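You operate a simulated robot arm through the tools that you are given. There is no shell and no other tool. Be economical: measure what you need, move in short steps, check, and stop when the job is done.

The job below is to be done with a simulated two-armed robot. You get a single attempt, and the scene is never put back.

JOB
Turn the black knob to punch 21. Put the job block labelled "Black" from the oven bench on the ledge under the oven door and the job block labelled "Blue" on the middle shelf of the tooling bench. Take the short yellow hose and leave it on top of the yellow tape. Take the green tag and put it on top of the grey tape. Put the parts box that says "Contacts" from the lower shelf of the blue shelving in the grey deep steel tray and the parts box labelled "Fuses" on the top of the yellow table. Take the filter from the top of the yellow table and leave it on the middle shelf of the tooling bench. Put the yellow paddle on the top of the tooling bench. Take the yellow coil from the top of the tooling bench and put it on top of the steel disc. Take the black block and leave it on the silver mesh disc on the top of the narrow trolley. Turn the chiller knob to 15. Turn the length knob to 3. Open the dryer lid. Do these in any order. Set down upright: short yellow hose, parts box.

It is judged by the outcome, as a careful person would: the job done as asked, and still so three seconds after it is handed in. It fails if anything else is knocked over, pushed out of place, dropped, spilled or broken. A push-on lid holds only when it is set on centred and level and pressed home; a screw cap is set on level and turned clockwise until tight.

ROBOT AND FRAMES
Two 7-joint arms with two-finger parallel grippers on one trunk, on a base that drives. Base frame: it is fixed to the floor where the robot stands at the start and does not move with it; the origin is under the middle of the robot, x ahead of it, y to its left, z up. Lengths are in m, angles in rad, forces in N, time in s.
The left shoulder is at the start at [0.05, 0.187, 1.135], the right one opposite. With the tool pointing down near the work surface each hand reaches from about 0.1 to 0.56 m from the robot's upright axis, wherever it stands, measured 20 degrees to its own side. Places, roughly: black block (5x5x4 cm) [-1, -1.3, 0.8]; black knob [0.5, 0, 0.9]; chiller knob [2.9, 3.6, 0.6]; deep steel tray (27x18x9 cm) [1.8, -5.4, 0.6]; dryer lid [5.1, 2.9, 0.9]; filter (6x6x16 cm) [4.1, -3.1, 0.9]; green tag [-1, -1.25, 0.75]; grey tape (11x11x5 cm) [-1.1, -1.9, 0.8]; job block [-1, 0.25, 0.75]; ledge under the oven door (88x15 cm) [-0.66, 1.48, 0.66]; length knob [2.9, 4.6, 0.6]; mesh disc [-1, -2, 0.75]; middle shelf of the tooling bench [1.9, -2, 0.4]; parts box [2.25, -5.5, 0.5]; short yellow hose (5x5x10 cm) [-1.1, 0.1, 0.9]; steel disc (11x11x8 cm) [4.1, -3.6, 0.8]; top of the tooling bench (113x26 cm) [2, -2, 0.86]; top of the yellow table [4, -3.3, 0.8]; yellow coil (7x6x5 cm) [2, -2.2, 0.9]; yellow paddle (6x3x44 cm) [3.5, -1.3, 0.9]; yellow tape (11x11x5 cm) [-1, -1.5, 0.8]. Payload 3.43 kg a hand.
The tool frame of a hand sits at the grasp point between the pads (the TCP): z along the fingers, y along the line on which they close. The tips reach 0.03 m beyond it. The gripper opens to 0.094 m. The fingers are 0.028 m wide and 0.01 m thick; the gripper's body (0.05 by 0.096 m) begins 0.055 m behind the TCP.
Orientation is told as [roll, pitch, yaw] about the base's x, y, z axes, in that order, counted from this pose: with the fingers straight down and closing along the base's y, the tool's x points along the base's -x, its y along +y and its z along -z.

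CONTROLS
- The arms move only by the tool nudge_tool. It takes "left_steps", "right_steps" or both (then of equal length, played together; a hand with none holds still); each is a list of rows, each a list of 7 numbers: the shift along the base's x, y, z in cm, then the turn, a rotation vector about the base's x, y, z in rad, then the closure, from 0 (fully open) to 1 (shut). In form: [[dx, dy, dz, rx, ry, rz, jaw], ...]. A call has 1 to 12 rows; each row shifts and turns the commanded pose from where the row before left it. A row lasts 0.2 s, in which the tool goes at most 0.05 m and 0.15 rad; a call with a longer step from one row to the next is refused whole, and so is a gripper value outside its range. A pose out of reach is approached as far as the arm can. The call stops where the force on the tool passes 40 N (or 10 N more than at its start, if that is more) or the arm is blocked; 0.2 s more then pass. Each finger travels about 0.153 m/s and halts on what it meets, pressing with about 22 N; the grip force reading is that of the motor and also rises with nothing between the fingers. The clock runs only during rows and for 0.2 s after the last one: add rows that do not move to give the fingers time. The reply holds the time, the measured pose of the TCP, the force on the tool along the base axes, the opening and the grip force, in the units named above and with some noise, with the torque about the TCP (base axes, N m) and any sound that the robot's microphone picked up.
- Cameras (640 x 400 px; columns grow to the right, rows downward): "scene" is now at [0.0852, 0.0975, 1.3019]; the picture's right is [0.96, -0.27, 0.00], its down [-0.15, -0.55, -0.82] and it looks along [0.22, 0.79, -0.57] (base axes); focal length 214 px, centre (320, 200). "left" rides on the left gripper at [0.076, -0.014, -0.103] in its tool frame; the picture's right is [0.18, 0.98, 0.00], its down [-0.75, 0.14, -0.64] and it looks along [-0.63, 0.12, 0.77] (tool axes); focal length 243 px, centre (320, 200). "right" rides on the right gripper at [0.076, 0.014, -0.102] in its tool frame; the picture's right is [-0.18, 0.98, 0.00], its down [-0.75, -0.14, -0.64] and it looks along [-0.63, -0.12, 0.77] (tool axes); focal length 243 px, centre (320, 200). There is no depth. A picture from a camera that has moved, and an enlarged one, comes with that camera's place and axes in the base frame and with its lens. The place of the scene camera against the robot may be out by one fixed shift of up to 0.018 m in any direction.
- camera(camera): a new picture of that camera. No time passes.
- lift_body(by): slides the trunk up (or, below 0, down) by that many m; the arms and the scene camera ride with it, the base frame stays. It gives what a move gives, with no picture.
- roll_base(legs): drives the robot by 1 to 6 legs, each [ahead, left, turn to the left] in m, m and rad, along the robot's own axes; the way and the turn of a leg run together, so that a leg with both is an arc; at most 1.5 m and 3.142 rad a leg. The arms and the cameras ride along, it lands a little off, and it stops where it bumps. It gives what a move gives.
- pan_tilt(pan, tilt): turns the head with the scene camera to pan (to the left, within 1.396 rad either way) and tilt (down, from -0.506 to 1.204), counted from straight ahead of the robot. It gives what a move gives.
- zoom(camera, box): a new picture of the part [left, top, right, bottom] of that camera's present view, enlarged. No time passes.
- hand_in(): hands the job in; it is judged then, once.

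Go step by step. Nothing tells you exact positions but the pictures and the camera data: compare them with the known pose of the tool, close in by small moves and look again before you grip or let go. The budget is 567 turns and 370 pictures, counting those below and the enlarged ones. Unless the task says otherwise, let go and move clear before handing in.

The tools are called after "Emit:" by a JSON object that holds its "fn" and its "kwargs". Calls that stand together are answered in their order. nudge_tool: Moves the arms, as the interface text tells. Its arguments: {"type":"object","properties":{"left_steps":{"type":"array","items":{"type":"array","items":{"type":"number"}}},"right_steps":{"type":"array","items":{"type":"array","items":{"type":"number"}}}},"required":[]} The other tools are called the same way: lift_body (by) slides the trunk up or down; roll_base (legs) drives the base; pan_tilt (pan, tilt) turns the head that bears the scene camera; camera (camera) takes a picture; zoom (camera, box) takes an enlarged picture of a part of a camera's view; hand_in () hands the job in.

At the start:

```text
t: 0.0
left_ee_pos: [0.32, 0.4038, 1.1522]
left_ee_rot: [-0.001, -0.001, 0.003]
left_force: [-0.1, 0.4, -0.2]
left_moment: [0.0, -0.02, 0.01]
left_gripper_width: 0.0942
left_grip_force: 0.1
right_ee_pos: [0.3407, 0.014, 1.1779]
right_ee_rot: [0.0, 0.0, -0.001]
right_force: [-0.7, 0.1, -0.2]
right_moment: [-0.01, -0.02, 0.01]
right_gripper_width: 0.0938
right_grip_force: 0.1
trunk travel left (down, up): [-0.35, 0.082]
robot x, y, heading: [0.0004, 0.0021, 0.006]
head pan, tilt: [1.302, 0.607]
```

scene: 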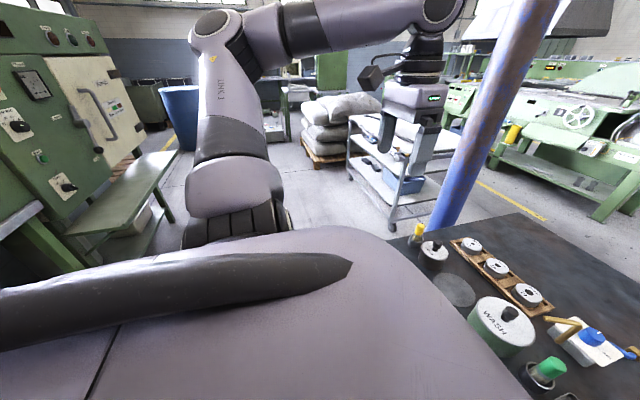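
right: 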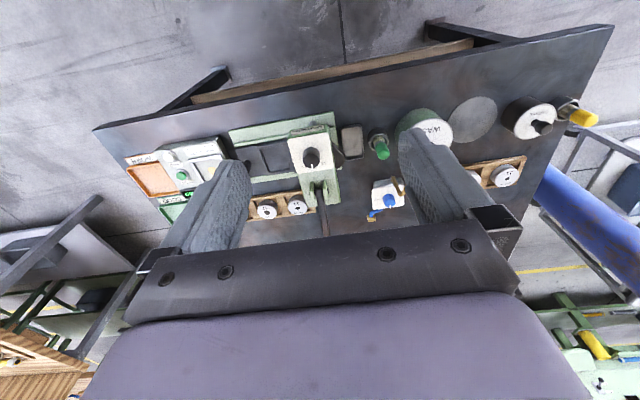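
left: 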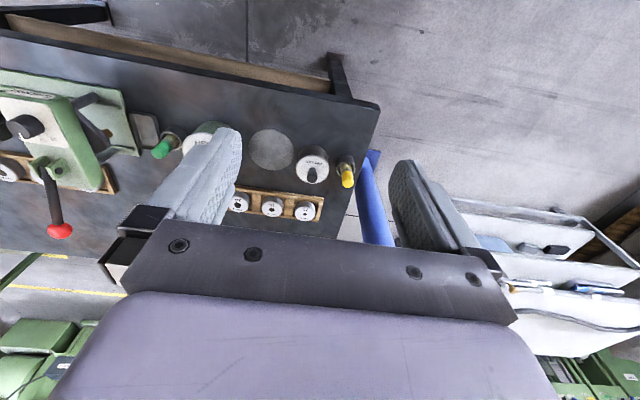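

I see a bench ahead with small gear and a press with a black knob, and the oven to the left. I look straight ahead at the bench first.

Emit:
{"fn": "pan_tilt", "kwargs": {"pan": 0, "tilt": 0.7}}

Emit:
{"fn": "camera", "kwargs": {"camera": "scene"}}

```text
t: 1.5
left_ee_pos: [0.321, 0.404, 1.1536]
left_ee_rot: [-0.002, -0.002, 0.002]
left_force: [0.3, 0.5, -0.1]
left_moment: [0.0, -0.04, -0.03]
left_gripper_width: 0.0938
left_grip_force: 0.0
right_ee_pos: [0.3411, 0.015, 1.1789]
right_ee_rot: [0.0, 0.0, -0.001]
right_force: [0.0, 0.0, -0.4]
right_moment: [-0.02, -0.01, 0.0]
right_gripper_width: 0.0938
right_grip_force: 0.0
trunk travel left (down, up): [-0.35, 0.082]
robot x, y, heading: [0.0001, -0.0031, 0.0]
head pan, tilt: [0.0, 0.7]
```

```text
366 pictures are left
camera scene: at [0.1466, 0.0126, 1.2939], right [0.0, -1.0, 0.0], down [-0.64, 0.0, -0.77], along [0.77, 0.0, -0.64], focal length 214 px, centre (320, 200)
```

scene: 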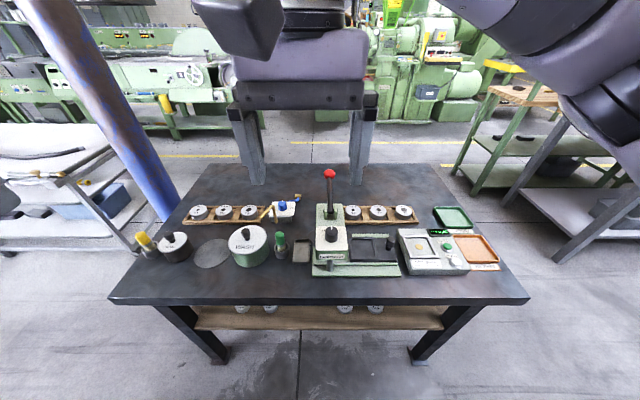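

The black knob tops the small green press in the middle of the table. I zoom on it.

Emit:
{"fn": "zoom", "kwargs": {"camera": "scene", "box": [280, 200, 380, 280]}}

Emit:
{"fn": "zoom", "kwargs": {"camera": "right", "box": [260, 110, 360, 210]}}

```text
5.00 times, centred on (330, 240) of scene
camera zoom: at [0.1466, 0.0126, 1.2939], right [0.0, -1.0, 0.0], down [-0.64, 0.0, -0.77], along [0.77, 0.0, -0.64], focal length 1072 px, centre (270, 0)
```

zoom: 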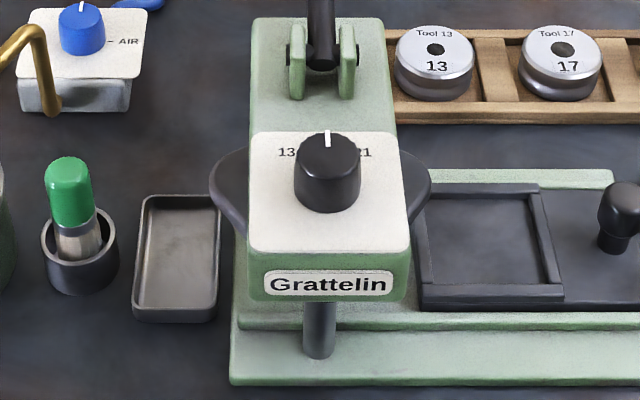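

```text
4.00 times, centred on (310, 160) of right
camera zoom: at [0.2645, 0.0297, 1.2808], right [0.18, 0.98, 0.0], down [0.75, -0.14, 0.64], along [0.63, -0.12, -0.77], focal length 970 px, centre (360, 360)
```

zoom: 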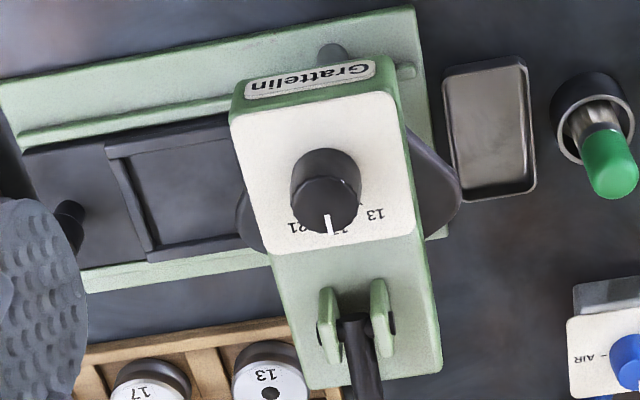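

Emit:
{"fn": "nudge_tool", "kwargs": {"right_steps": [[3, -0.9, -3, 0, 0, 0, 0], [3, -0.9, -3, 0, 0, 0, 0], [3, -0.9, -3, 0, 0, 0, 0], [3, -0.9, -3, 0, 0, 0, 0], [3, -0.9, -2.5, 0, 0, 0, 0]]}}

Emit:
{"fn": "camera", "kwargs": {"camera": "right"}}

Emit:
{"fn": "zoom", "kwargs": {"camera": "scene", "box": [270, 160, 430, 290]}}

```text
t: 2.7
left_ee_pos: [0.3223, 0.4033, 1.1527]
left_ee_rot: [-0.004, -0.002, 0.003]
left_force: [0.9, -0.4, -0.6]
left_moment: [-0.03, -0.01, 0.0]
left_gripper_width: 0.094
left_grip_force: 0.1
right_ee_pos: [0.4906, -0.0293, 1.0342]
right_ee_rot: [0.0, -0.001, -0.001]
right_force: [-0.3, 0.1, 0.3]
right_moment: [0.03, -0.04, 0.02]
right_gripper_width: 0.0943
right_grip_force: 0.1
trunk travel left (down, up): [-0.35, 0.082]
robot x, y, heading: [0.001, -0.0006, -0.0]
head pan, tilt: [0.0, 0.7]
```

```text
363 pictures are left
camera right: at [0.4143, -0.0146, 1.1359], right [0.18, 0.98, 0.0], down [0.75, -0.14, 0.64], along [0.63, -0.12, -0.77], focal length 243 px, centre (320, 200)
```

right: 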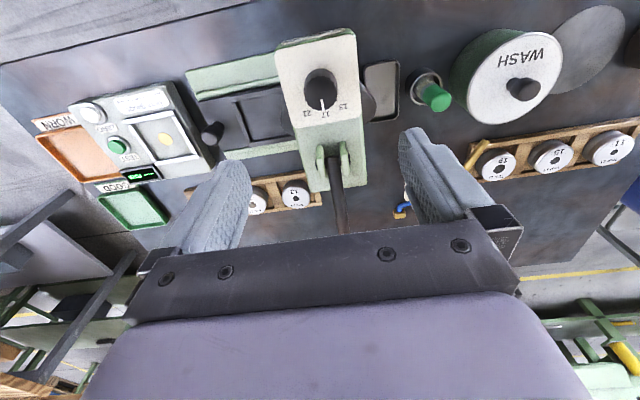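

```text
3.08 times, centred on (350, 225) of scene
camera zoom: at [0.147, 0.0125, 1.2939], right [0.0, -1.0, 0.0], down [-0.64, 0.0, -0.76], along [0.76, 0.0, -0.64], focal length 660 px, centre (228, 123)
```

zoom: 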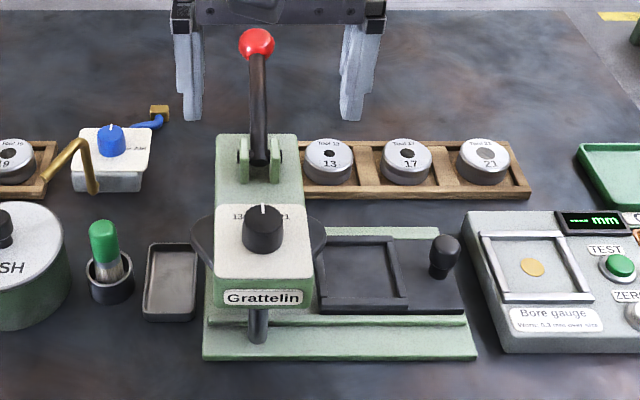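

Emit:
{"fn": "nudge_tool", "kwargs": {"right_steps": [[-1, 0.2, -3, 0, 0, 0, 0.3], [-1, 0.2, -3, 0, 0, 0, 0.3], [0, 0, -2.4, 0, 0, 0, 0.3]]}}

Emit:
{"fn": "camera", "kwargs": {"camera": "right"}}

Emit:
{"fn": "zoom", "kwargs": {"camera": "scene", "box": [270, 170, 390, 280]}}

```text
t: 3.5
left_ee_pos: [0.3226, 0.4037, 1.1532]
left_ee_rot: [-0.002, -0.002, 0.001]
left_force: [-0.3, 0.5, 0.0]
left_moment: [0.02, 0.01, 0.04]
left_gripper_width: 0.094
left_grip_force: 0.0
right_ee_pos: [0.4706, -0.0263, 0.9463]
right_ee_rot: [0.0, 0.001, -0.001]
right_force: [-0.3, 0.8, 0.2]
right_moment: [0.04, -0.02, -0.01]
right_gripper_width: 0.066
right_grip_force: 0.1
trunk travel left (down, up): [-0.35, 0.082]
robot x, y, heading: [0.0003, -0.0014, 0.004]
head pan, tilt: [0.0, 0.7]
```

```text
361 pictures are left
camera right: at [0.3935, -0.0117, 1.0495], right [0.18, 0.98, 0.0], down [0.75, -0.14, 0.64], along [0.63, -0.12, -0.77], focal length 243 px, centre (320, 200)
```

right: 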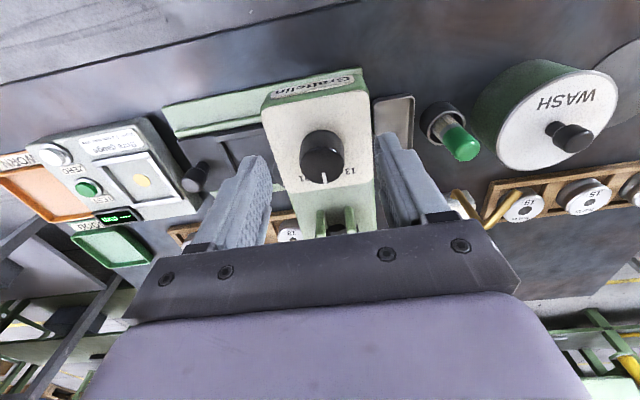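

```text
3.64 times, centred on (330, 225) of scene
camera zoom: at [0.1468, 0.0125, 1.2939], right [0.0, -1.0, 0.0], down [-0.64, 0.0, -0.76], along [0.76, 0.0, -0.64], focal length 780 px, centre (284, 109)
```

zoom: 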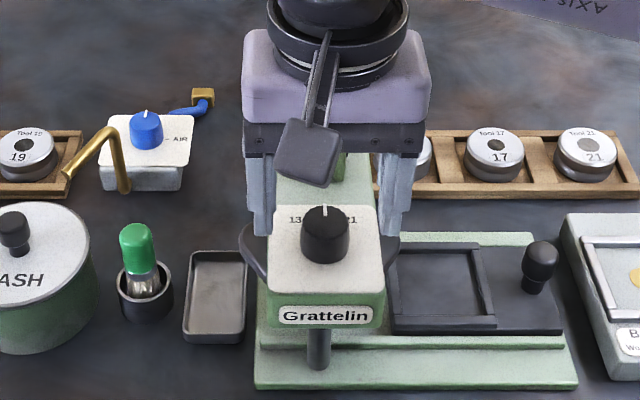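

Emit:
{"fn": "nudge_tool", "kwargs": {"right_steps": [[-0.4, 0.1, -0.7, 0, 0, 0, 0.3], [0, 0, 0, 0, 0, 0, 0.6], [0, 0, 0, 0, 0, 0, 0.8], [0, 0, 0, 0, 0, 0, 0.8]]}}

Emit:
{"fn": "camera", "kwargs": {"camera": "right"}}

```text
t: 4.5
left_ee_pos: [0.321, 0.4028, 1.1536]
left_ee_rot: [-0.003, -0.002, -0.001]
left_force: [0.3, -0.1, -0.3]
left_moment: [0.01, 0.03, -0.01]
left_gripper_width: 0.094
left_grip_force: 0.2
right_ee_pos: [0.4673, -0.0263, 0.941]
right_ee_rot: [-0.001, 0.001, 0.002]
right_force: [-1.1, 0.1, 0.2]
right_moment: [-0.01, 0.02, 0.01]
right_gripper_width: 0.0188
right_grip_force: 0.2
trunk travel left (down, up): [-0.35, 0.082]
robot x, y, heading: [-0.0008, 0.0056, -0.002]
head pan, tilt: [0.0, 0.7]
```

```text
359 pictures are left
camera right: at [0.39, -0.011, 1.0434], right [0.18, 0.98, 0.0], down [0.75, -0.14, 0.64], along [0.63, -0.12, -0.77], focal length 243 px, centre (320, 200)
```

right: 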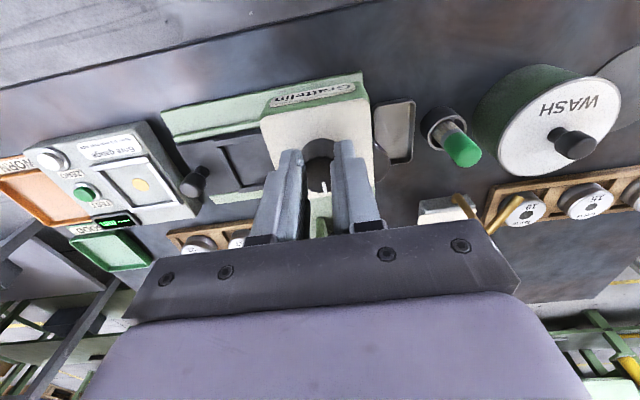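

Emit:
{"fn": "nudge_tool", "kwargs": {"right_steps": [[0, 0, 0, 0, 0, 0, 0.4], [0, 0, 0, 0, 0, 0, 0.4], [0, 0.05, -1.2, 0, 0, 0, 0.4], [0, 0, -0.4, 0, 0, 0, 0.4]]}}

Emit:
{"fn": "camera", "kwargs": {"camera": "right"}}

Emit:
{"fn": "zoom", "kwargs": {"camera": "scene", "box": [270, 170, 390, 280]}}

```text
t: 5.5
left_ee_pos: [0.3213, 0.4042, 1.1531]
left_ee_rot: [0.0, -0.001, 0.003]
left_force: [0.6, -0.2, 0.2]
left_moment: [-0.01, -0.01, -0.01]
left_gripper_width: 0.0941
left_grip_force: 0.0
right_ee_pos: [0.466, -0.0248, 0.9264]
right_ee_rot: [-0.001, 0.001, 0.001]
right_force: [-0.7, -1.1, -0.4]
right_moment: [0.03, -0.01, -0.03]
right_gripper_width: 0.0566
right_grip_force: 0.1
trunk travel left (down, up): [-0.35, 0.082]
robot x, y, heading: [-0.0017, 0.0014, 0.003]
head pan, tilt: [0.0, 0.7]
```

```text
358 pictures are left
camera right: at [0.3898, -0.0101, 1.028], right [0.18, 0.98, 0.0], down [0.75, -0.14, 0.64], along [0.63, -0.12, -0.77], focal length 243 px, centre (320, 200)
```

right: 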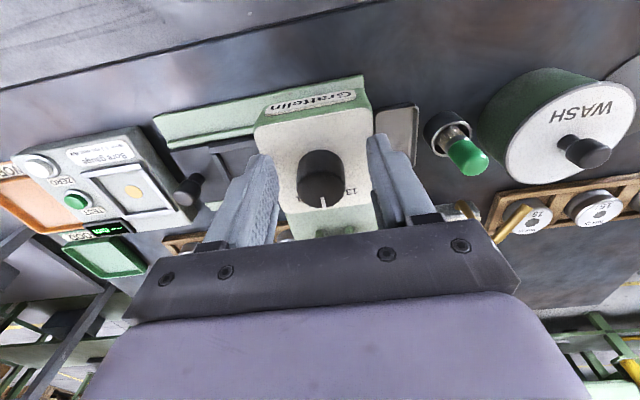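

```text
3.64 times, centred on (330, 225) of scene
camera zoom: at [0.1466, 0.0125, 1.2939], right [0.0, -1.0, 0.0], down [-0.64, 0.0, -0.76], along [0.76, 0.0, -0.64], focal length 780 px, centre (284, 109)
```

zoom: 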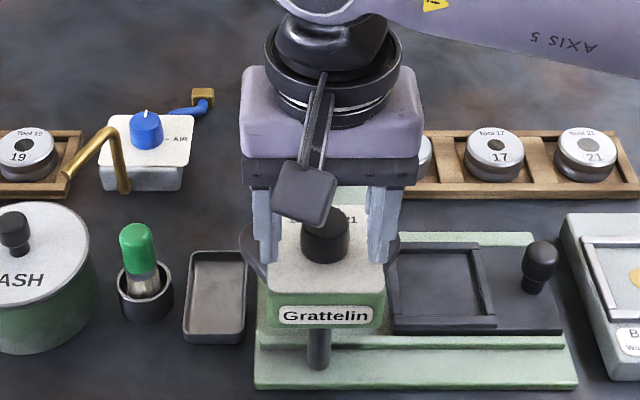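

Emit:
{"fn": "nudge_tool", "kwargs": {"right_steps": [[0.3, 0, -0.2, 0, 0, 0, 0.4], [0, 0, 0, 0, 0, 0, 0.7], [0, 0, 0, 0, 0, 0, 0.8], [0, 0, 0, 0, 0, 0, 0.8]]}}

Emit:
{"fn": "camera", "kwargs": {"camera": "right"}}

```text
t: 6.5
left_ee_pos: [0.3213, 0.4019, 1.1542]
left_ee_rot: [0.0, 0.0, 0.001]
left_force: [0.8, -0.7, 0.1]
left_moment: [-0.01, 0.02, -0.02]
left_gripper_width: 0.0938
left_grip_force: 0.1
right_ee_pos: [0.4705, -0.0261, 0.9239]
right_ee_rot: [-0.002, 0.001, -0.001]
right_force: [-0.8, -10.8, 1.1]
right_moment: [-0.5, 0.0, -0.12]
right_gripper_width: 0.0306
right_grip_force: 44.7
trunk travel left (down, up): [-0.35, 0.082]
robot x, y, heading: [-0.002, 0.0022, -0.002]
head pan, tilt: [0.0, 0.7]
```

```text
356 pictures are left
camera right: at [0.3937, -0.0117, 1.026], right [0.19, 0.98, 0.0], down [0.75, -0.14, 0.64], along [0.63, -0.12, -0.77], focal length 243 px, centre (320, 200)
```

right: 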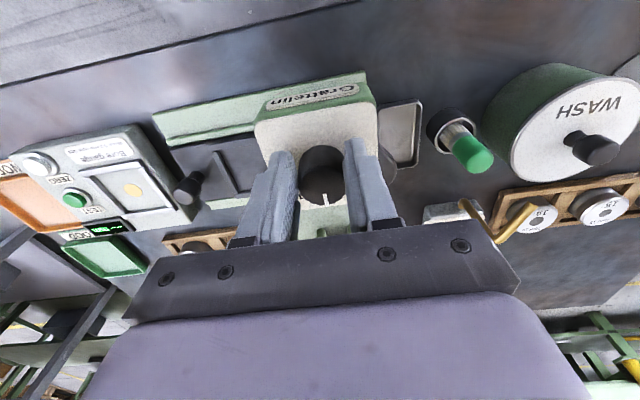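

Emit:
{"fn": "nudge_tool", "kwargs": {"right_steps": [[0, -0.1, 0, 0, 0, -0.12, 0.8], [0, 0, 0, 0, 0, -0.12, 0.8], [0, 0, 0, 0, 0, -0.12, 0.8], [0, 0, 0, 0, 0, -0.12, 0.8], [0, 0, 0, 0, 0, -0.12, 0.8], [0, 0, 0, 0, 0, 0, 0.8]]}}

Emit:
{"fn": "camera", "kwargs": {"camera": "right"}}

Emit:
{"fn": "zoom", "kwargs": {"camera": "scene", "box": [270, 170, 390, 280]}}

```text
t: 7.9
left_ee_pos: [0.323, 0.4056, 1.1518]
left_ee_rot: [-0.005, 0.0, 0.002]
left_force: [0.2, -0.7, 0.4]
left_moment: [-0.01, -0.04, 0.03]
left_gripper_width: 0.094
left_grip_force: 0.1
right_ee_pos: [0.4725, -0.0219, 0.9246]
right_ee_rot: [0.005, 0.003, -0.6]
right_force: [16.0, 22.3, -10.4]
right_moment: [-0.07, -1.14, 0.27]
right_gripper_width: 0.0308
right_grip_force: 44.5
trunk travel left (down, up): [-0.35, 0.082]
robot x, y, heading: [-0.0025, -0.0, -0.005]
head pan, tilt: [0.0, 0.7]
```

```text
355 pictures are left
camera right: at [0.4165, 0.0332, 1.0264], right [0.71, 0.71, 0.01], down [0.54, -0.55, 0.64], along [0.46, -0.45, -0.77], focal length 243 px, centre (320, 200)
```

right: 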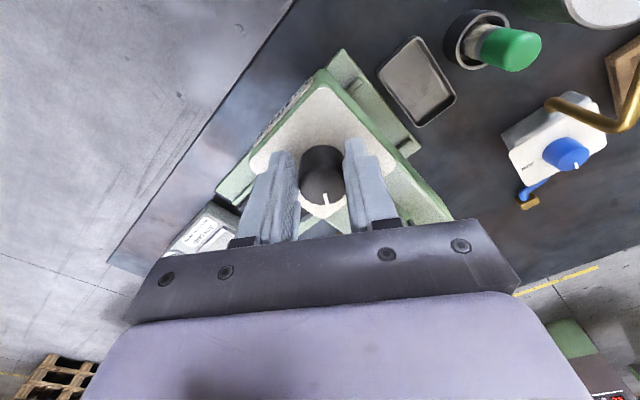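

```text
3.64 times, centred on (330, 225) of scene
camera zoom: at [0.149, 0.015, 1.2935], right [0.0, -1.0, 0.0], down [-0.65, 0.0, -0.76], along [0.76, 0.0, -0.65], focal length 780 px, centre (284, 109)
```

zoom: 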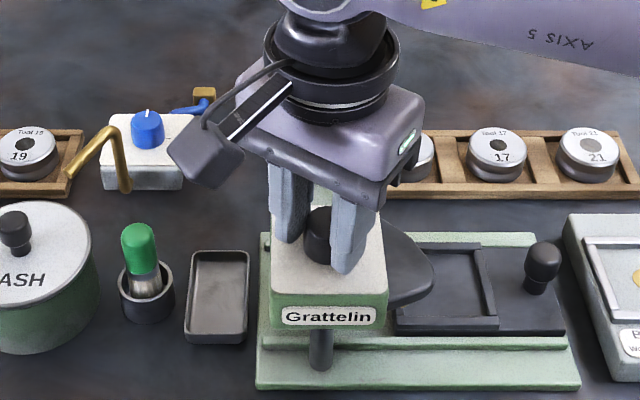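

Emit:
{"fn": "nudge_tool", "kwargs": {"right_steps": [[0, 0, 0, 0, 0, 0, 0.4], [0, 0, 0, 0, 0, 0, 0.4], [0, 0, 4, 0, 0, 0.1, 0.4], [-1, 0, 4, 0, 0, 0.15, 0.3], [-2, 0, 4, 0, 0, 0.15, 0], [-2, 0, 3, 0, 0, 0.15, 0]]}}

Emit:
{"fn": "zoom", "kwargs": {"camera": "right", "box": [240, 50, 400, 150]}}

Emit:
{"fn": "zoom", "kwargs": {"camera": "scene", "box": [280, 200, 380, 280]}}

```text
t: 9.3
left_ee_pos: [0.3218, 0.4038, 1.1539]
left_ee_rot: [-0.003, -0.002, 0.003]
left_force: [-0.2, -0.5, -0.2]
left_moment: [-0.01, -0.02, 0.0]
left_gripper_width: 0.0938
left_grip_force: 0.2
right_ee_pos: [0.4182, -0.0254, 1.072]
right_ee_rot: [-0.002, -0.002, -0.047]
right_force: [-0.1, -1.0, -0.6]
right_moment: [-0.02, -0.01, 0.02]
right_gripper_width: 0.094
right_grip_force: 0.1
trunk travel left (down, up): [-0.35, 0.082]
robot x, y, heading: [0.003, -0.0014, -0.001]
head pan, tilt: [0.0, 0.7]
```

```text
4.00 times, centred on (320, 100) of right
camera zoom: at [0.3426, -0.0065, 1.1748], right [0.23, 0.97, 0.0], down [0.75, -0.18, 0.64], along [0.62, -0.15, -0.77], focal length 970 px, centre (320, 600)
```

zoom: 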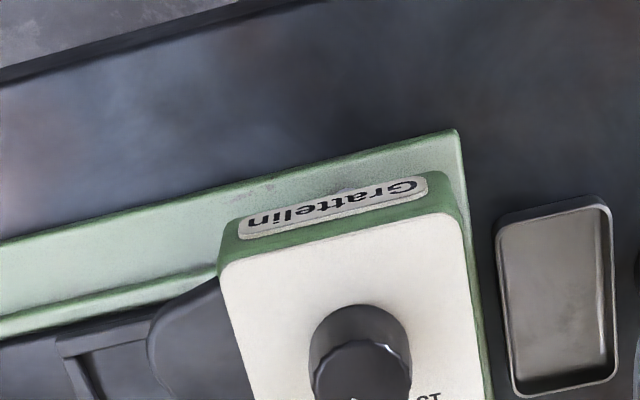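

```text
5.00 times, centred on (330, 240) of scene
camera zoom: at [0.1464, 0.0125, 1.2939], right [0.0, -1.0, 0.0], down [-0.64, 0.0, -0.77], along [0.77, 0.0, -0.64], focal length 1072 px, centre (270, 0)
```

zoom: 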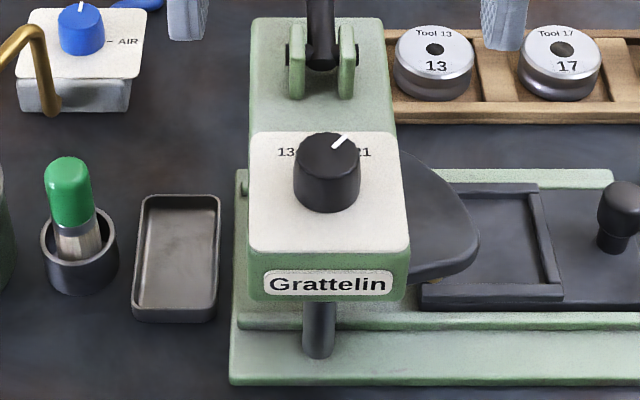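

Emit:
{"fn": "zoom", "kwargs": {"camera": "right", "box": [270, 110, 370, 180]}}

```text
5.71 times, centred on (320, 145) of right
camera zoom: at [0.3426, -0.0065, 1.1748], right [0.23, 0.97, 0.0], down [0.75, -0.18, 0.64], along [0.62, -0.15, -0.77], focal length 1386 px, centre (320, 514)
```

zoom: 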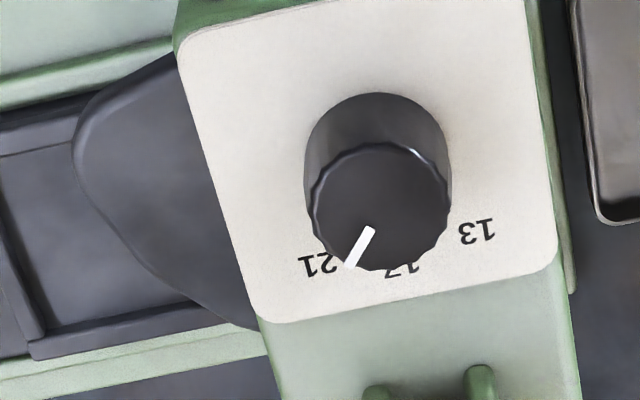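

Knob pointer now points at 21. I pull the right arm in, back off a bit and look around.

Emit:
{"fn": "nudge_tool", "kwargs": {"right_steps": [[-2, -3, 3, 0, 0, 0.047, 0], [-3, -3.5, 2, 0, 0, 0, 0], [-3, -3.5, 2, 0, 0, 0, 0], [-2, -4, 1, 0, 0, 0, 0], [0, -4, 0, 0, 0, 0, 0], [0, -4, 0, 0, 0, 0, 0], [0, -4, 0, 0, 0, 0, 0]]}}

Emit:
{"fn": "roll_base", "kwargs": {"legs": [[-0.2, 0, 0]]}}

Emit:
{"fn": "pan_tilt", "kwargs": {"pan": -1.39, "tilt": 0.5}}

Emit:
{"fn": "camera", "kwargs": {"camera": "scene"}}

```text
refused: row 2 steps farther than a row can; nothing moved
```

```text
t: 10.9
left_ee_pos: [0.1207, 0.4045, 1.1524]
left_ee_rot: [-0.001, -0.003, 0.002]
left_force: [0.5, 0.2, -0.4]
left_moment: [0.05, -0.05, 0.02]
left_gripper_width: 0.0939
left_grip_force: 0.1
right_ee_pos: [0.2184, -0.0254, 1.0729]
right_ee_rot: [0.0, -0.001, -0.05]
right_force: [-0.3, -0.3, 0.3]
right_moment: [-0.01, -0.04, 0.02]
right_gripper_width: 0.0942
right_grip_force: 0.0
trunk travel left (down, up): [-0.35, 0.082]
robot x, y, heading: [-0.2029, -0.0026, 0.003]
head pan, tilt: [0.0, 0.7]
```

```text
t: 12.4
left_ee_pos: [0.1222, 0.4045, 1.1546]
left_ee_rot: [-0.001, -0.001, 0.002]
left_force: [0.6, -0.2, 0.7]
left_moment: [0.02, 0.02, -0.04]
left_gripper_width: 0.0941
left_grip_force: 0.1
right_ee_pos: [0.2194, -0.0256, 1.0716]
right_ee_rot: [-0.001, 0.0, -0.051]
right_force: [-0.2, 0.8, 0.2]
right_moment: [-0.01, 0.01, 0.01]
right_gripper_width: 0.0938
right_grip_force: 0.0
trunk travel left (down, up): [-0.35, 0.082]
robot x, y, heading: [-0.2, -0.0014, -0.001]
head pan, tilt: [-1.389, 0.499]
```

```text
350 pictures are left
camera scene: at [-0.1217, -0.077, 1.3116], right [-0.98, -0.18, 0.0], down [-0.09, 0.47, -0.88], along [0.16, -0.86, -0.48], focal length 214 px, centre (320, 200)
```

scene: 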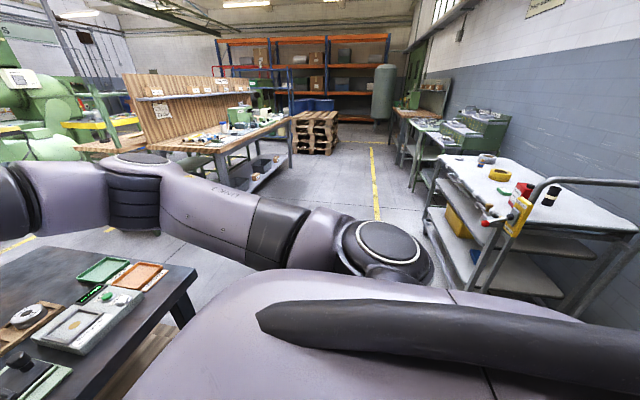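

Emit:
{"fn": "nudge_tool", "kwargs": {"right_steps": [[-1, -3, 2, 0, 0, 0.047, 0], [-1, -3.5, 2, 0, 0, 0, 0], [-1, -3.5, 2, 0, 0, 0, 0], [-1, -4, 1, 0, 0, 0, 0], [0, -4, 0, 0, 0, 0, 0]]}}

Emit:
{"fn": "pan_tilt", "kwargs": {"pan": 1.39, "tilt": 0.5}}

Emit:
{"fn": "camera", "kwargs": {"camera": "scene"}}

```text
t: 13.6
left_ee_pos: [0.1211, 0.4031, 1.1525]
left_ee_rot: [0.002, -0.002, 0.003]
left_force: [-0.1, -0.5, -0.2]
left_moment: [0.01, 0.0, 0.02]
left_gripper_width: 0.0936
left_grip_force: 0.1
right_ee_pos: [0.1762, -0.2062, 1.1441]
right_ee_rot: [0.0, 0.0, -0.003]
right_force: [0.0, -0.4, 0.1]
right_moment: [0.04, 0.01, 0.02]
right_gripper_width: 0.0942
right_grip_force: 0.2
trunk travel left (down, up): [-0.35, 0.082]
robot x, y, heading: [-0.2047, -0.0002, 0.003]
head pan, tilt: [-1.389, 0.499]
```

```text
t: 16.1
left_ee_pos: [0.1201, 0.4041, 1.1526]
left_ee_rot: [-0.001, -0.001, 0.001]
left_force: [0.0, -0.3, -0.5]
left_moment: [-0.02, 0.01, 0.02]
left_gripper_width: 0.0939
left_grip_force: 0.1
right_ee_pos: [0.1767, -0.2056, 1.1432]
right_ee_rot: [0.0, 0.002, -0.003]
right_force: [-0.3, -0.2, 0.0]
right_moment: [-0.03, -0.01, 0.03]
right_gripper_width: 0.0938
right_grip_force: 0.1
trunk travel left (down, up): [-0.35, 0.082]
robot x, y, heading: [-0.1976, 0.0029, -0.001]
head pan, tilt: [1.389, 0.499]
```

```text
349 pictures are left
camera scene: at [-0.1218, 0.102, 1.3116], right [0.98, -0.18, 0.0], down [-0.09, -0.47, -0.88], along [0.16, 0.86, -0.48], focal length 214 px, centre (320, 200)
```

scene: 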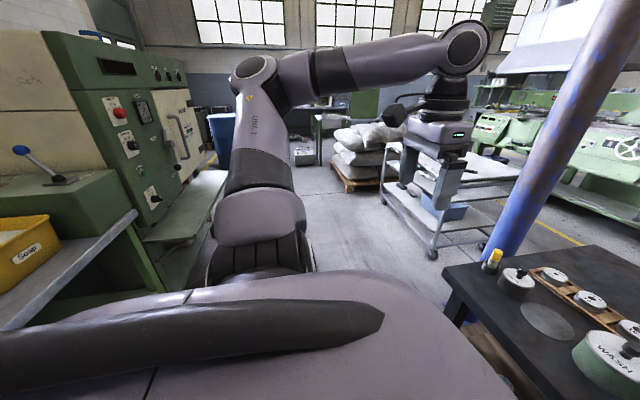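

Emit:
{"fn": "roll_base", "kwargs": {"legs": [[0, 0, 1.57], [0, 0, 1.57]]}}

Emit:
{"fn": "pan_tilt", "kwargs": {"pan": 0, "tilt": 0.6}}

Emit:
{"fn": "camera", "kwargs": {"camera": "scene"}}

```text
t: 24.0
left_ee_pos: [-0.5347, -0.3936, 1.1535]
left_ee_rot: [-0.003, -0.002, 3.11]
left_force: [0.3, 0.6, 0.4]
left_moment: [0.0, 0.01, 0.01]
left_gripper_width: 0.0941
left_grip_force: 0.1
right_ee_pos: [-0.5692, 0.2175, 1.1437]
right_ee_rot: [-0.001, -0.002, 3.106]
right_force: [0.5, -0.1, 0.0]
right_moment: [0.01, -0.02, 0.02]
right_gripper_width: 0.0941
right_grip_force: 0.0
trunk travel left (down, up): [-0.35, 0.082]
robot x, y, heading: [-0.2005, 0.0, 3.114]
head pan, tilt: [1.389, 0.499]
```

```text
t: 25.6
left_ee_pos: [-0.5343, -0.3936, 1.1533]
left_ee_rot: [-0.003, -0.002, 3.109]
left_force: [0.1, 0.2, -0.5]
left_moment: [0.01, 0.01, 0.01]
left_gripper_width: 0.094
left_grip_force: 0.1
right_ee_pos: [-0.5707, 0.2182, 1.145]
right_ee_rot: [-0.001, 0.0, 3.105]
right_force: [0.1, 0.7, 0.5]
right_moment: [0.02, -0.01, 0.01]
right_gripper_width: 0.094
right_grip_force: 0.1
trunk travel left (down, up): [-0.35, 0.082]
robot x, y, heading: [-0.1994, -0.0003, 3.106]
head pan, tilt: [0.0, 0.6]
```

```text
348 pictures are left
camera scene: at [-0.3433, 0.0172, 1.3025], right [0.03, 1.0, 0.0], down [0.56, -0.02, -0.83], along [-0.82, 0.03, -0.56], focal length 214 px, centre (320, 200)
```

scene: 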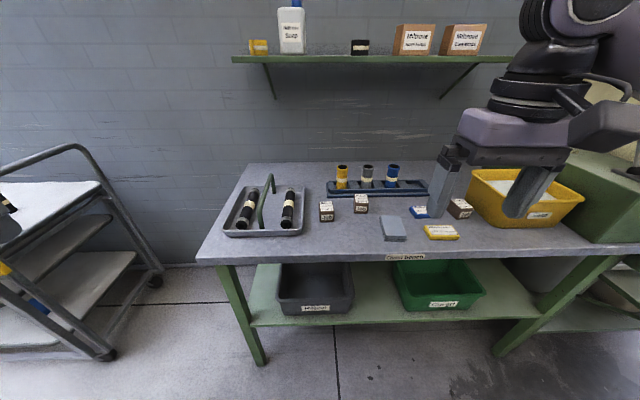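

Emit:
{"fn": "zoom", "kwargs": {"camera": "scene", "box": [310, 150, 480, 250]}}

Emit:
{"fn": "zoom", "kwargs": {"camera": "scene", "box": [200, 150, 340, 250]}}

```text
3.76 times, centred on (395, 200) of scene
camera zoom: at [-0.3433, 0.0172, 1.3025], right [0.03, 1.0, 0.0], down [0.56, -0.02, -0.83], along [-0.82, 0.03, -0.56], focal length 807 px, centre (38, 200)
```

zoom: 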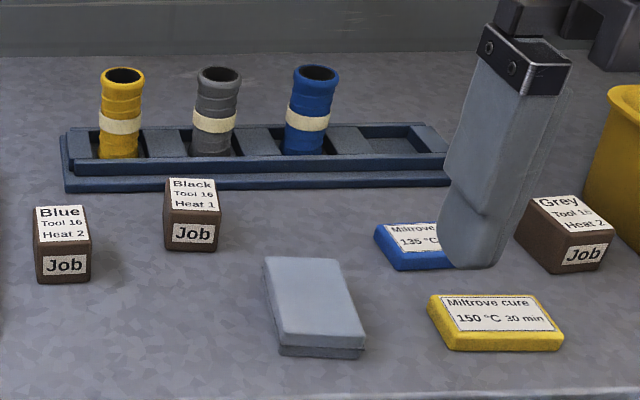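

```text
4.00 times, centred on (270, 200) of scene
camera zoom: at [-0.3433, 0.0172, 1.3025], right [0.03, 1.0, 0.0], down [0.56, -0.02, -0.83], along [-0.82, 0.03, -0.56], focal length 858 px, centre (520, 200)
```

zoom: 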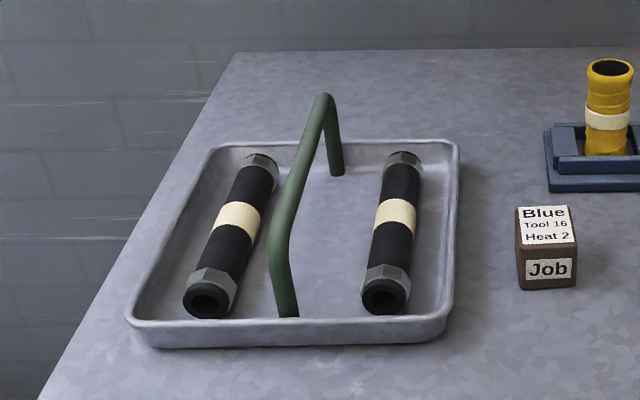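

Emit:
{"fn": "roll_base", "kwargs": {"legs": [[0.32, 0, 0.036]]}}

Emit:
{"fn": "camera", "kwargs": {"camera": "scene"}}

Emit:
{"fn": "camera", "kwargs": {"camera": "right"}}

Emit:
{"fn": "camera", "kwargs": {"camera": "left"}}

```text
t: 27.4
left_ee_pos: [-0.7673, -0.3976, 1.1533]
left_ee_rot: [-0.002, 0.002, 3.139]
left_force: [0.7, 0.6, -0.3]
left_moment: [0.01, 0.0, 0.0]
left_gripper_width: 0.0939
left_grip_force: 0.0
right_ee_pos: [-0.8216, 0.2124, 1.1437]
right_ee_rot: [0.0, 0.001, 3.134]
right_force: [-0.1, 0.1, 1.2]
right_moment: [0.03, 0.01, 0.04]
right_gripper_width: 0.094
right_grip_force: 0.1
trunk travel left (down, up): [-0.35, 0.082]
robot x, y, heading: [-0.4461, 0.0022, 3.135]
head pan, tilt: [0.0, 0.6]
stopped in leg 1: the robot was blocked; the commanded pose is now the measured one
```

```text
345 pictures are left
camera scene: at [-0.5877, 0.0182, 1.3028], right [0.0, 1.0, 0.0], down [0.56, 0.0, -0.83], along [-0.83, 0.0, -0.56], focal length 214 px, centre (320, 200)
```

scene: 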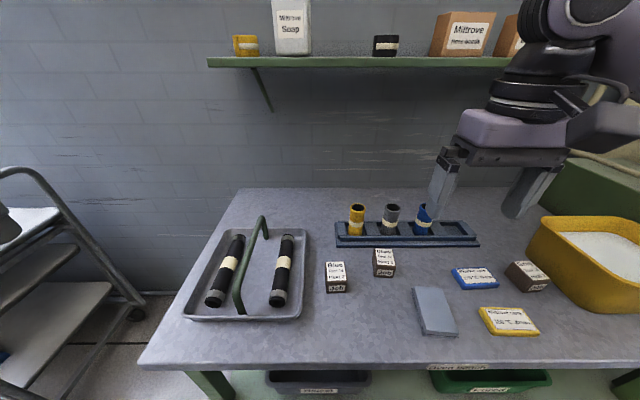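

```text
344 pictures are left
camera right: at [-0.7457, 0.1986, 1.2452], right [-0.19, -0.98, 0.0], down [-0.75, 0.15, 0.64], along [-0.63, 0.12, -0.77], focal length 243 px, centre (320, 200)
```

right: 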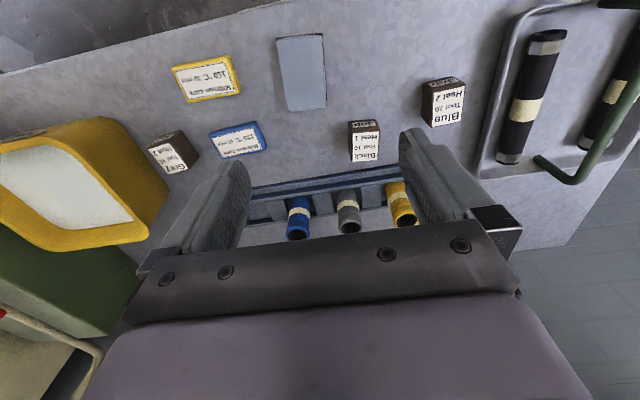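

```text
343 pictures are left
camera left: at [-0.6915, -0.3834, 1.2555], right [0.18, -0.98, 0.0], down [-0.75, -0.14, 0.64], along [-0.63, -0.12, -0.77], focal length 243 px, centre (320, 200)
```

left: 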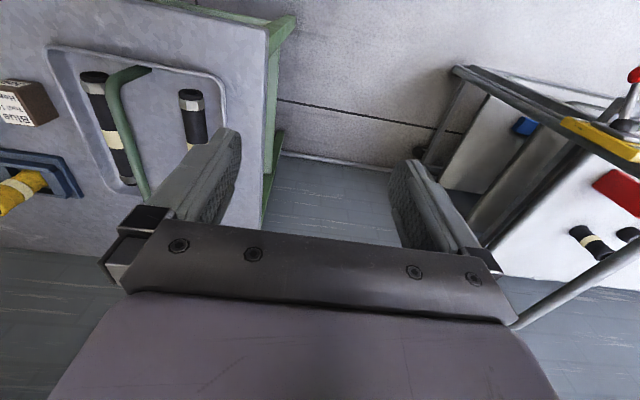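

Emit:
{"fn": "nudge_tool", "kwargs": {"right_steps": [[-2.8, -1.2, -3.6, 0, 0, 0, 0], [-2.8, -1.2, -3.6, 0, 0, 0, 0], [-2.8, -1.2, -3.6, 0, 0, 0, 0], [-2.8, -1.2, -3.0, 0, 0, 0, 0]]}}

Emit:
{"fn": "camera", "kwargs": {"camera": "right"}}

Emit:
{"fn": "zoom", "kwargs": {"camera": "scene", "box": [300, 180, 500, 330]}}

```text
t: 28.4
left_ee_pos: [-0.7691, -0.3972, 1.1525]
left_ee_rot: [-0.001, 0.0, 3.14]
left_force: [0.4, 0.1, -0.8]
left_moment: [-0.02, 0.01, 0.02]
left_gripper_width: 0.094
left_grip_force: 0.1
right_ee_pos: [-0.9335, 0.1638, 1.0036]
right_ee_rot: [-0.003, 0.004, 3.132]
right_force: [1.6, -0.1, -0.1]
right_moment: [0.01, -0.03, -0.01]
right_gripper_width: 0.094
right_grip_force: 0.1
trunk travel left (down, up): [-0.35, 0.082]
robot x, y, heading: [-0.444, 0.0061, 3.134]
head pan, tilt: [0.0, 0.6]
```

```text
342 pictures are left
camera right: at [-0.858, 0.1498, 1.1054], right [-0.19, -0.98, 0.0], down [-0.76, 0.15, 0.64], along [-0.63, 0.13, -0.77], focal length 243 px, centre (320, 200)
```

right: 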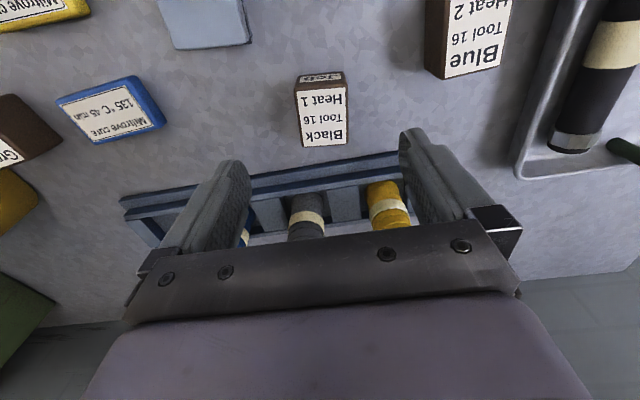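

```text
2.67 times, centred on (400, 255) of scene
camera zoom: at [-0.5896, 0.018, 1.3025], right [0.0, 1.0, 0.0], down [0.57, 0.0, -0.82], along [-0.82, 0.0, -0.57], focal length 572 px, centre (107, 53)
```

zoom: 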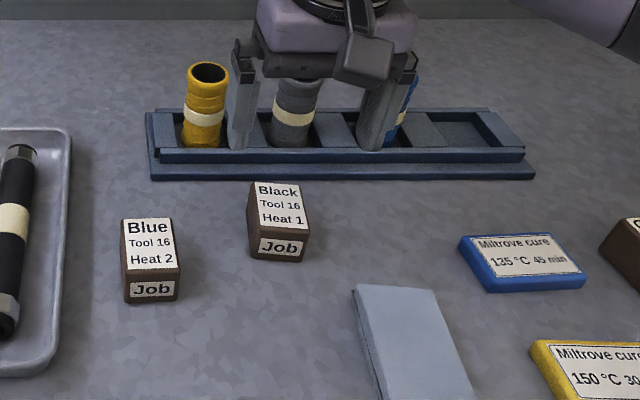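

Emit:
{"fn": "nudge_tool", "kwargs": {"right_steps": [[0, 0, -4, 0, 0, 0, 0], [0, 0, -4, 0, 0, 0, 0], [0, 0, -2.5, 0, 0, 0, 0]]}}

Emit:
{"fn": "zoom", "kwargs": {"camera": "scene", "box": [300, 180, 500, 330]}}

```text
t: 29.2
left_ee_pos: [-0.7685, -0.3977, 1.1524]
left_ee_rot: [-0.002, 0.001, 3.14]
left_force: [0.9, 0.1, 0.1]
left_moment: [0.04, -0.01, 0.01]
left_gripper_width: 0.0937
left_grip_force: 0.0
right_ee_pos: [-0.9337, 0.1669, 0.899]
right_ee_rot: [0.0, 0.004, 3.131]
right_force: [-0.5, 0.5, 0.3]
right_moment: [-0.01, -0.01, -0.01]
right_gripper_width: 0.0939
right_grip_force: 0.2
trunk travel left (down, up): [-0.35, 0.082]
robot x, y, heading: [-0.4401, -0.0006, 3.136]
head pan, tilt: [0.0, 0.6]
```

```text
2.67 times, centred on (400, 255) of scene
camera zoom: at [-0.5892, 0.0183, 1.3026], right [0.0, 1.0, 0.0], down [0.56, 0.0, -0.83], along [-0.83, 0.0, -0.56], focal length 572 px, centre (107, 53)
```

zoom: 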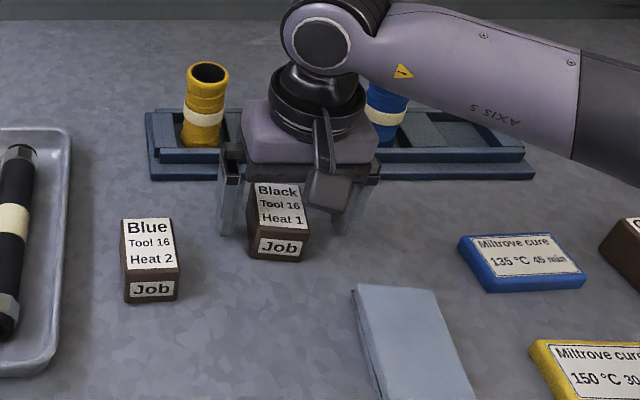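

Emit:
{"fn": "nudge_tool", "kwargs": {"right_steps": [[0, -0.3, 0, 0, 0, 0, 0.4], [0, 0, 0, 0, 0, 0, 0.8], [0, 0, 0, 0, 0, 0, 0.8], [0, 0, 0, 0, 0, 0, 0.8]]}}

Emit:
{"fn": "camera", "kwargs": {"camera": "right"}}

```text
t: 30.2
left_ee_pos: [-0.7678, -0.398, 1.1532]
left_ee_rot: [-0.003, 0.0, 3.141]
left_force: [-0.4, -0.1, -0.8]
left_moment: [-0.04, 0.0, 0.0]
left_gripper_width: 0.0942
left_grip_force: 0.2
right_ee_pos: [-0.9337, 0.1638, 0.8998]
right_ee_rot: [-0.002, 0.0, 3.129]
right_force: [-3.5, 0.0, 9.0]
right_moment: [0.02, 0.15, 0.07]
right_gripper_width: 0.0453
right_grip_force: 22.0
trunk travel left (down, up): [-0.35, 0.082]
robot x, y, heading: [-0.4466, 0.0043, 3.132]
head pan, tilt: [0.0, 0.6]
```

```text
339 pictures are left
camera right: at [-0.858, 0.1489, 1.0023], right [-0.19, -0.98, 0.0], down [-0.75, 0.15, 0.64], along [-0.63, 0.12, -0.77], focal length 243 px, centre (320, 200)
```

right: 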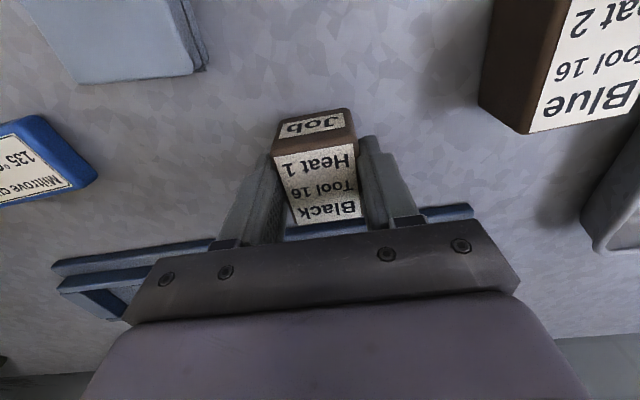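

Emit:
{"fn": "nudge_tool", "kwargs": {"right_steps": [[0, 0, 4, 0, 0, 0, 0.8], [0, 0, 4.5, 0, 0, 0, 0.8], [1, 1, 4.5, 0, 0, 0, 0.8], [2, 3, 3, 0, 0, 0, 0.8], [2, 4, 1, 0, 0, 0, 0.8], [2, 4, 1, 0, 0, 0, 0.8], [2, 4, 0, 0, 0, 0, 0.8]]}}

Emit:
{"fn": "camera", "kwargs": {"camera": "scene"}}

```text
t: 31.8
left_ee_pos: [-0.7679, -0.3975, 1.1525]
left_ee_rot: [0.0, 0.0, 3.139]
left_force: [-0.5, 0.0, 0.2]
left_moment: [0.01, 0.02, -0.05]
left_gripper_width: 0.094
left_grip_force: 0.0
right_ee_pos: [-0.8453, 0.3247, 1.0789]
right_ee_rot: [0.001, 0.003, 3.133]
right_force: [-0.6, 0.3, -0.7]
right_moment: [-0.02, -0.01, 0.02]
right_gripper_width: 0.0454
right_grip_force: 21.3
trunk travel left (down, up): [-0.35, 0.082]
robot x, y, heading: [-0.4469, 0.0051, 3.14]
head pan, tilt: [0.0, 0.6]
```

```text
338 pictures are left
camera scene: at [-0.5888, 0.0189, 1.3026], right [0.0, 1.0, 0.0], down [0.56, 0.0, -0.83], along [-0.83, 0.0, -0.56], focal length 214 px, centre (320, 200)
```

scene: 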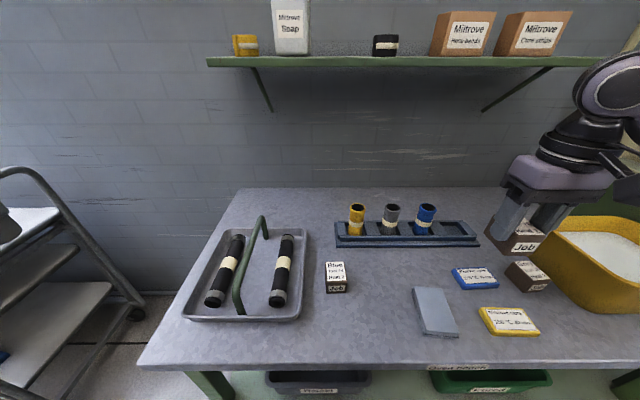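

Emit:
{"fn": "nudge_tool", "kwargs": {"left_steps": [[-1, 4.6, 0, 0, 0, 0, 0], [-1, 4.6, 0, 0, 0, 0, 0], [-1, 4.6, 0, 0, 0, 0, 0], [-1, 4.6, 0, 0, 0.1, 0, 0], [-1, 4.6, 0, 0, 0.1, 0, 0], [-1, 4.6, 0, 0, 0.1, 0, 0], [-1, 4.6, 0, 0, 0.1, 0, 0], [-1, 4.6, 0, 0, 0.1, 0, 0], [-1, 4.6, -1, 0, 0, 0, 0], [-1, 4.6, -1, 0, 0, 0, 0], [-1, 4.6, -1, 0, 0, 0, 0]]}}

Emit:
{"fn": "camera", "kwargs": {"camera": "left"}}

Emit:
{"fn": "camera", "kwargs": {"camera": "scene"}}

```text
t: 34.2
left_ee_pos: [-0.832, -0.1069, 1.1531]
left_ee_rot: [-0.001, -0.5, 3.142]
left_force: [-0.2, 0.5, 0.0]
left_moment: [0.0, -0.02, 0.02]
left_gripper_width: 0.094
left_grip_force: 0.0
left hand out of reach, approached as far as the arm can: row 7, 8, 9, 10, 11
right_ee_pos: [-0.8449, 0.3223, 1.0797]
right_ee_rot: [0.001, 0.004, 3.13]
right_force: [0.6, 0.4, -0.8]
right_moment: [-0.02, 0.02, 0.04]
right_gripper_width: 0.0453
right_grip_force: 21.9
trunk travel left (down, up): [-0.35, 0.082]
robot x, y, heading: [-0.4463, 0.007, 3.137]
head pan, tilt: [0.0, 0.6]
```

```text
337 pictures are left
camera left: at [-0.7172, -0.0923, 1.2069], right [0.16, -0.98, -0.09], down [-0.35, -0.14, 0.92], along [-0.92, -0.12, -0.37], focal length 243 px, centre (320, 200)
```

left: 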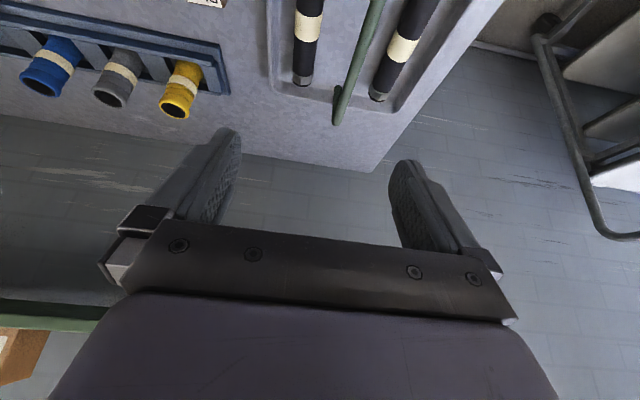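

```text
336 pictures are left
camera scene: at [-0.589, 0.0182, 1.3026], right [0.0, 1.0, 0.0], down [0.56, 0.0, -0.83], along [-0.83, 0.0, -0.56], focal length 214 px, centre (320, 200)
```

scene: 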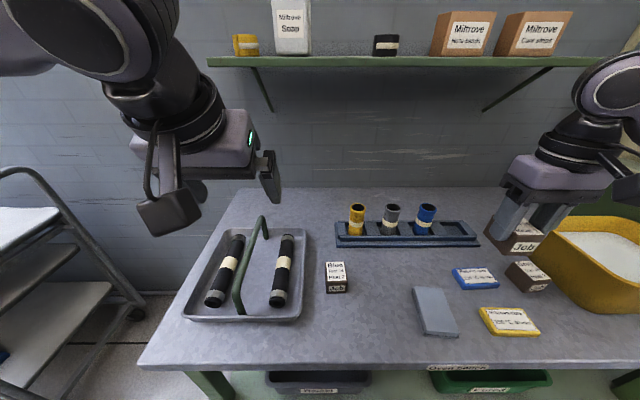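

Emit:
{"fn": "nudge_tool", "kwargs": {"left_steps": [[2, -3, 0, 0, -0.1, 0, 0], [2, -3, 0, 0, -0.1, 0, 0], [2, -3, 0, 0, -0.1, 0, 0], [1, -3, 0, 0, -0.1, 0, 0], [0, -3, 0, 0, -0.1, 0, 0]]}}

Emit:
{"fn": "roll_base", "kwargs": {"legs": [[-0.35, 0, 0], [0, -1.2, 0]]}}

Emit:
{"fn": "pan_tilt", "kwargs": {"pan": 0, "tilt": 0.7}}

Emit:
{"fn": "camera", "kwargs": {"camera": "scene"}}

```text
t: 35.4
left_ee_pos: [-0.764, -0.2555, 1.1533]
left_ee_rot: [-0.003, 0.001, 3.141]
left_force: [0.7, -0.2, 0.2]
left_moment: [0.05, 0.01, -0.04]
left_gripper_width: 0.094
left_grip_force: 0.1
right_ee_pos: [-0.8447, 0.3218, 1.0787]
right_ee_rot: [-0.002, 0.004, 3.131]
right_force: [-0.4, -0.6, -1.0]
right_moment: [0.01, 0.0, 0.01]
right_gripper_width: 0.0452
right_grip_force: 21.6
trunk travel left (down, up): [-0.35, 0.082]
robot x, y, heading: [-0.4449, 0.0023, 3.134]
head pan, tilt: [0.0, 0.6]
```

```text
t: 47.8
left_ee_pos: [-0.4013, 0.9205, 1.1544]
left_ee_rot: [-0.001, 0.003, 3.126]
left_force: [0.5, -1.2, -0.1]
left_moment: [0.01, 0.0, -0.02]
left_gripper_width: 0.0939
left_grip_force: 0.1
right_ee_pos: [-0.4759, 1.4983, 1.0779]
right_ee_rot: [0.0, 0.003, 3.118]
right_force: [-0.1, 0.0, -1.4]
right_moment: [0.0, -0.02, -0.02]
right_gripper_width: 0.0451
right_grip_force: 21.8
trunk travel left (down, up): [-0.35, 0.082]
robot x, y, heading: [-0.0797, 1.176, 3.118]
head pan, tilt: [0.0, 0.6]
```

```text
t: 48.5
left_ee_pos: [-0.4016, 0.92, 1.1541]
left_ee_rot: [-0.002, 0.001, 3.126]
left_force: [-0.4, 0.5, -0.5]
left_moment: [-0.04, 0.03, -0.02]
left_gripper_width: 0.0939
left_grip_force: 0.1
right_ee_pos: [-0.4758, 1.4992, 1.0782]
right_ee_rot: [-0.002, 0.004, 3.117]
right_force: [0.7, -0.8, -0.9]
right_moment: [-0.02, -0.03, 0.01]
right_gripper_width: 0.0452
right_grip_force: 21.5
trunk travel left (down, up): [-0.35, 0.082]
robot x, y, heading: [-0.0819, 1.1776, 3.124]
head pan, tilt: [0.0, 0.7]
```

```text
335 pictures are left
camera scene: at [-0.221, 1.1911, 1.2939], right [0.02, 1.0, 0.0], down [0.64, -0.01, -0.77], along [-0.77, 0.01, -0.64], focal length 214 px, centre (320, 200)
```

scene: 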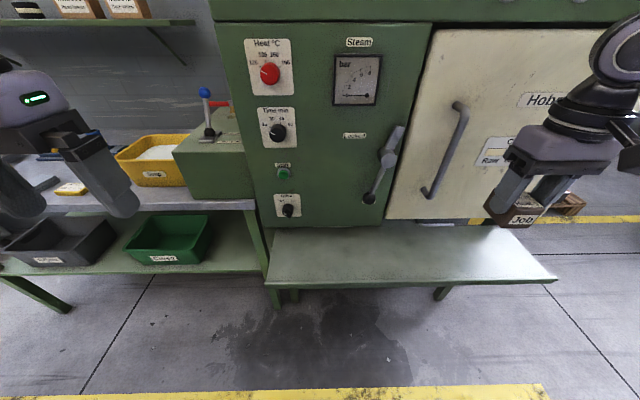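

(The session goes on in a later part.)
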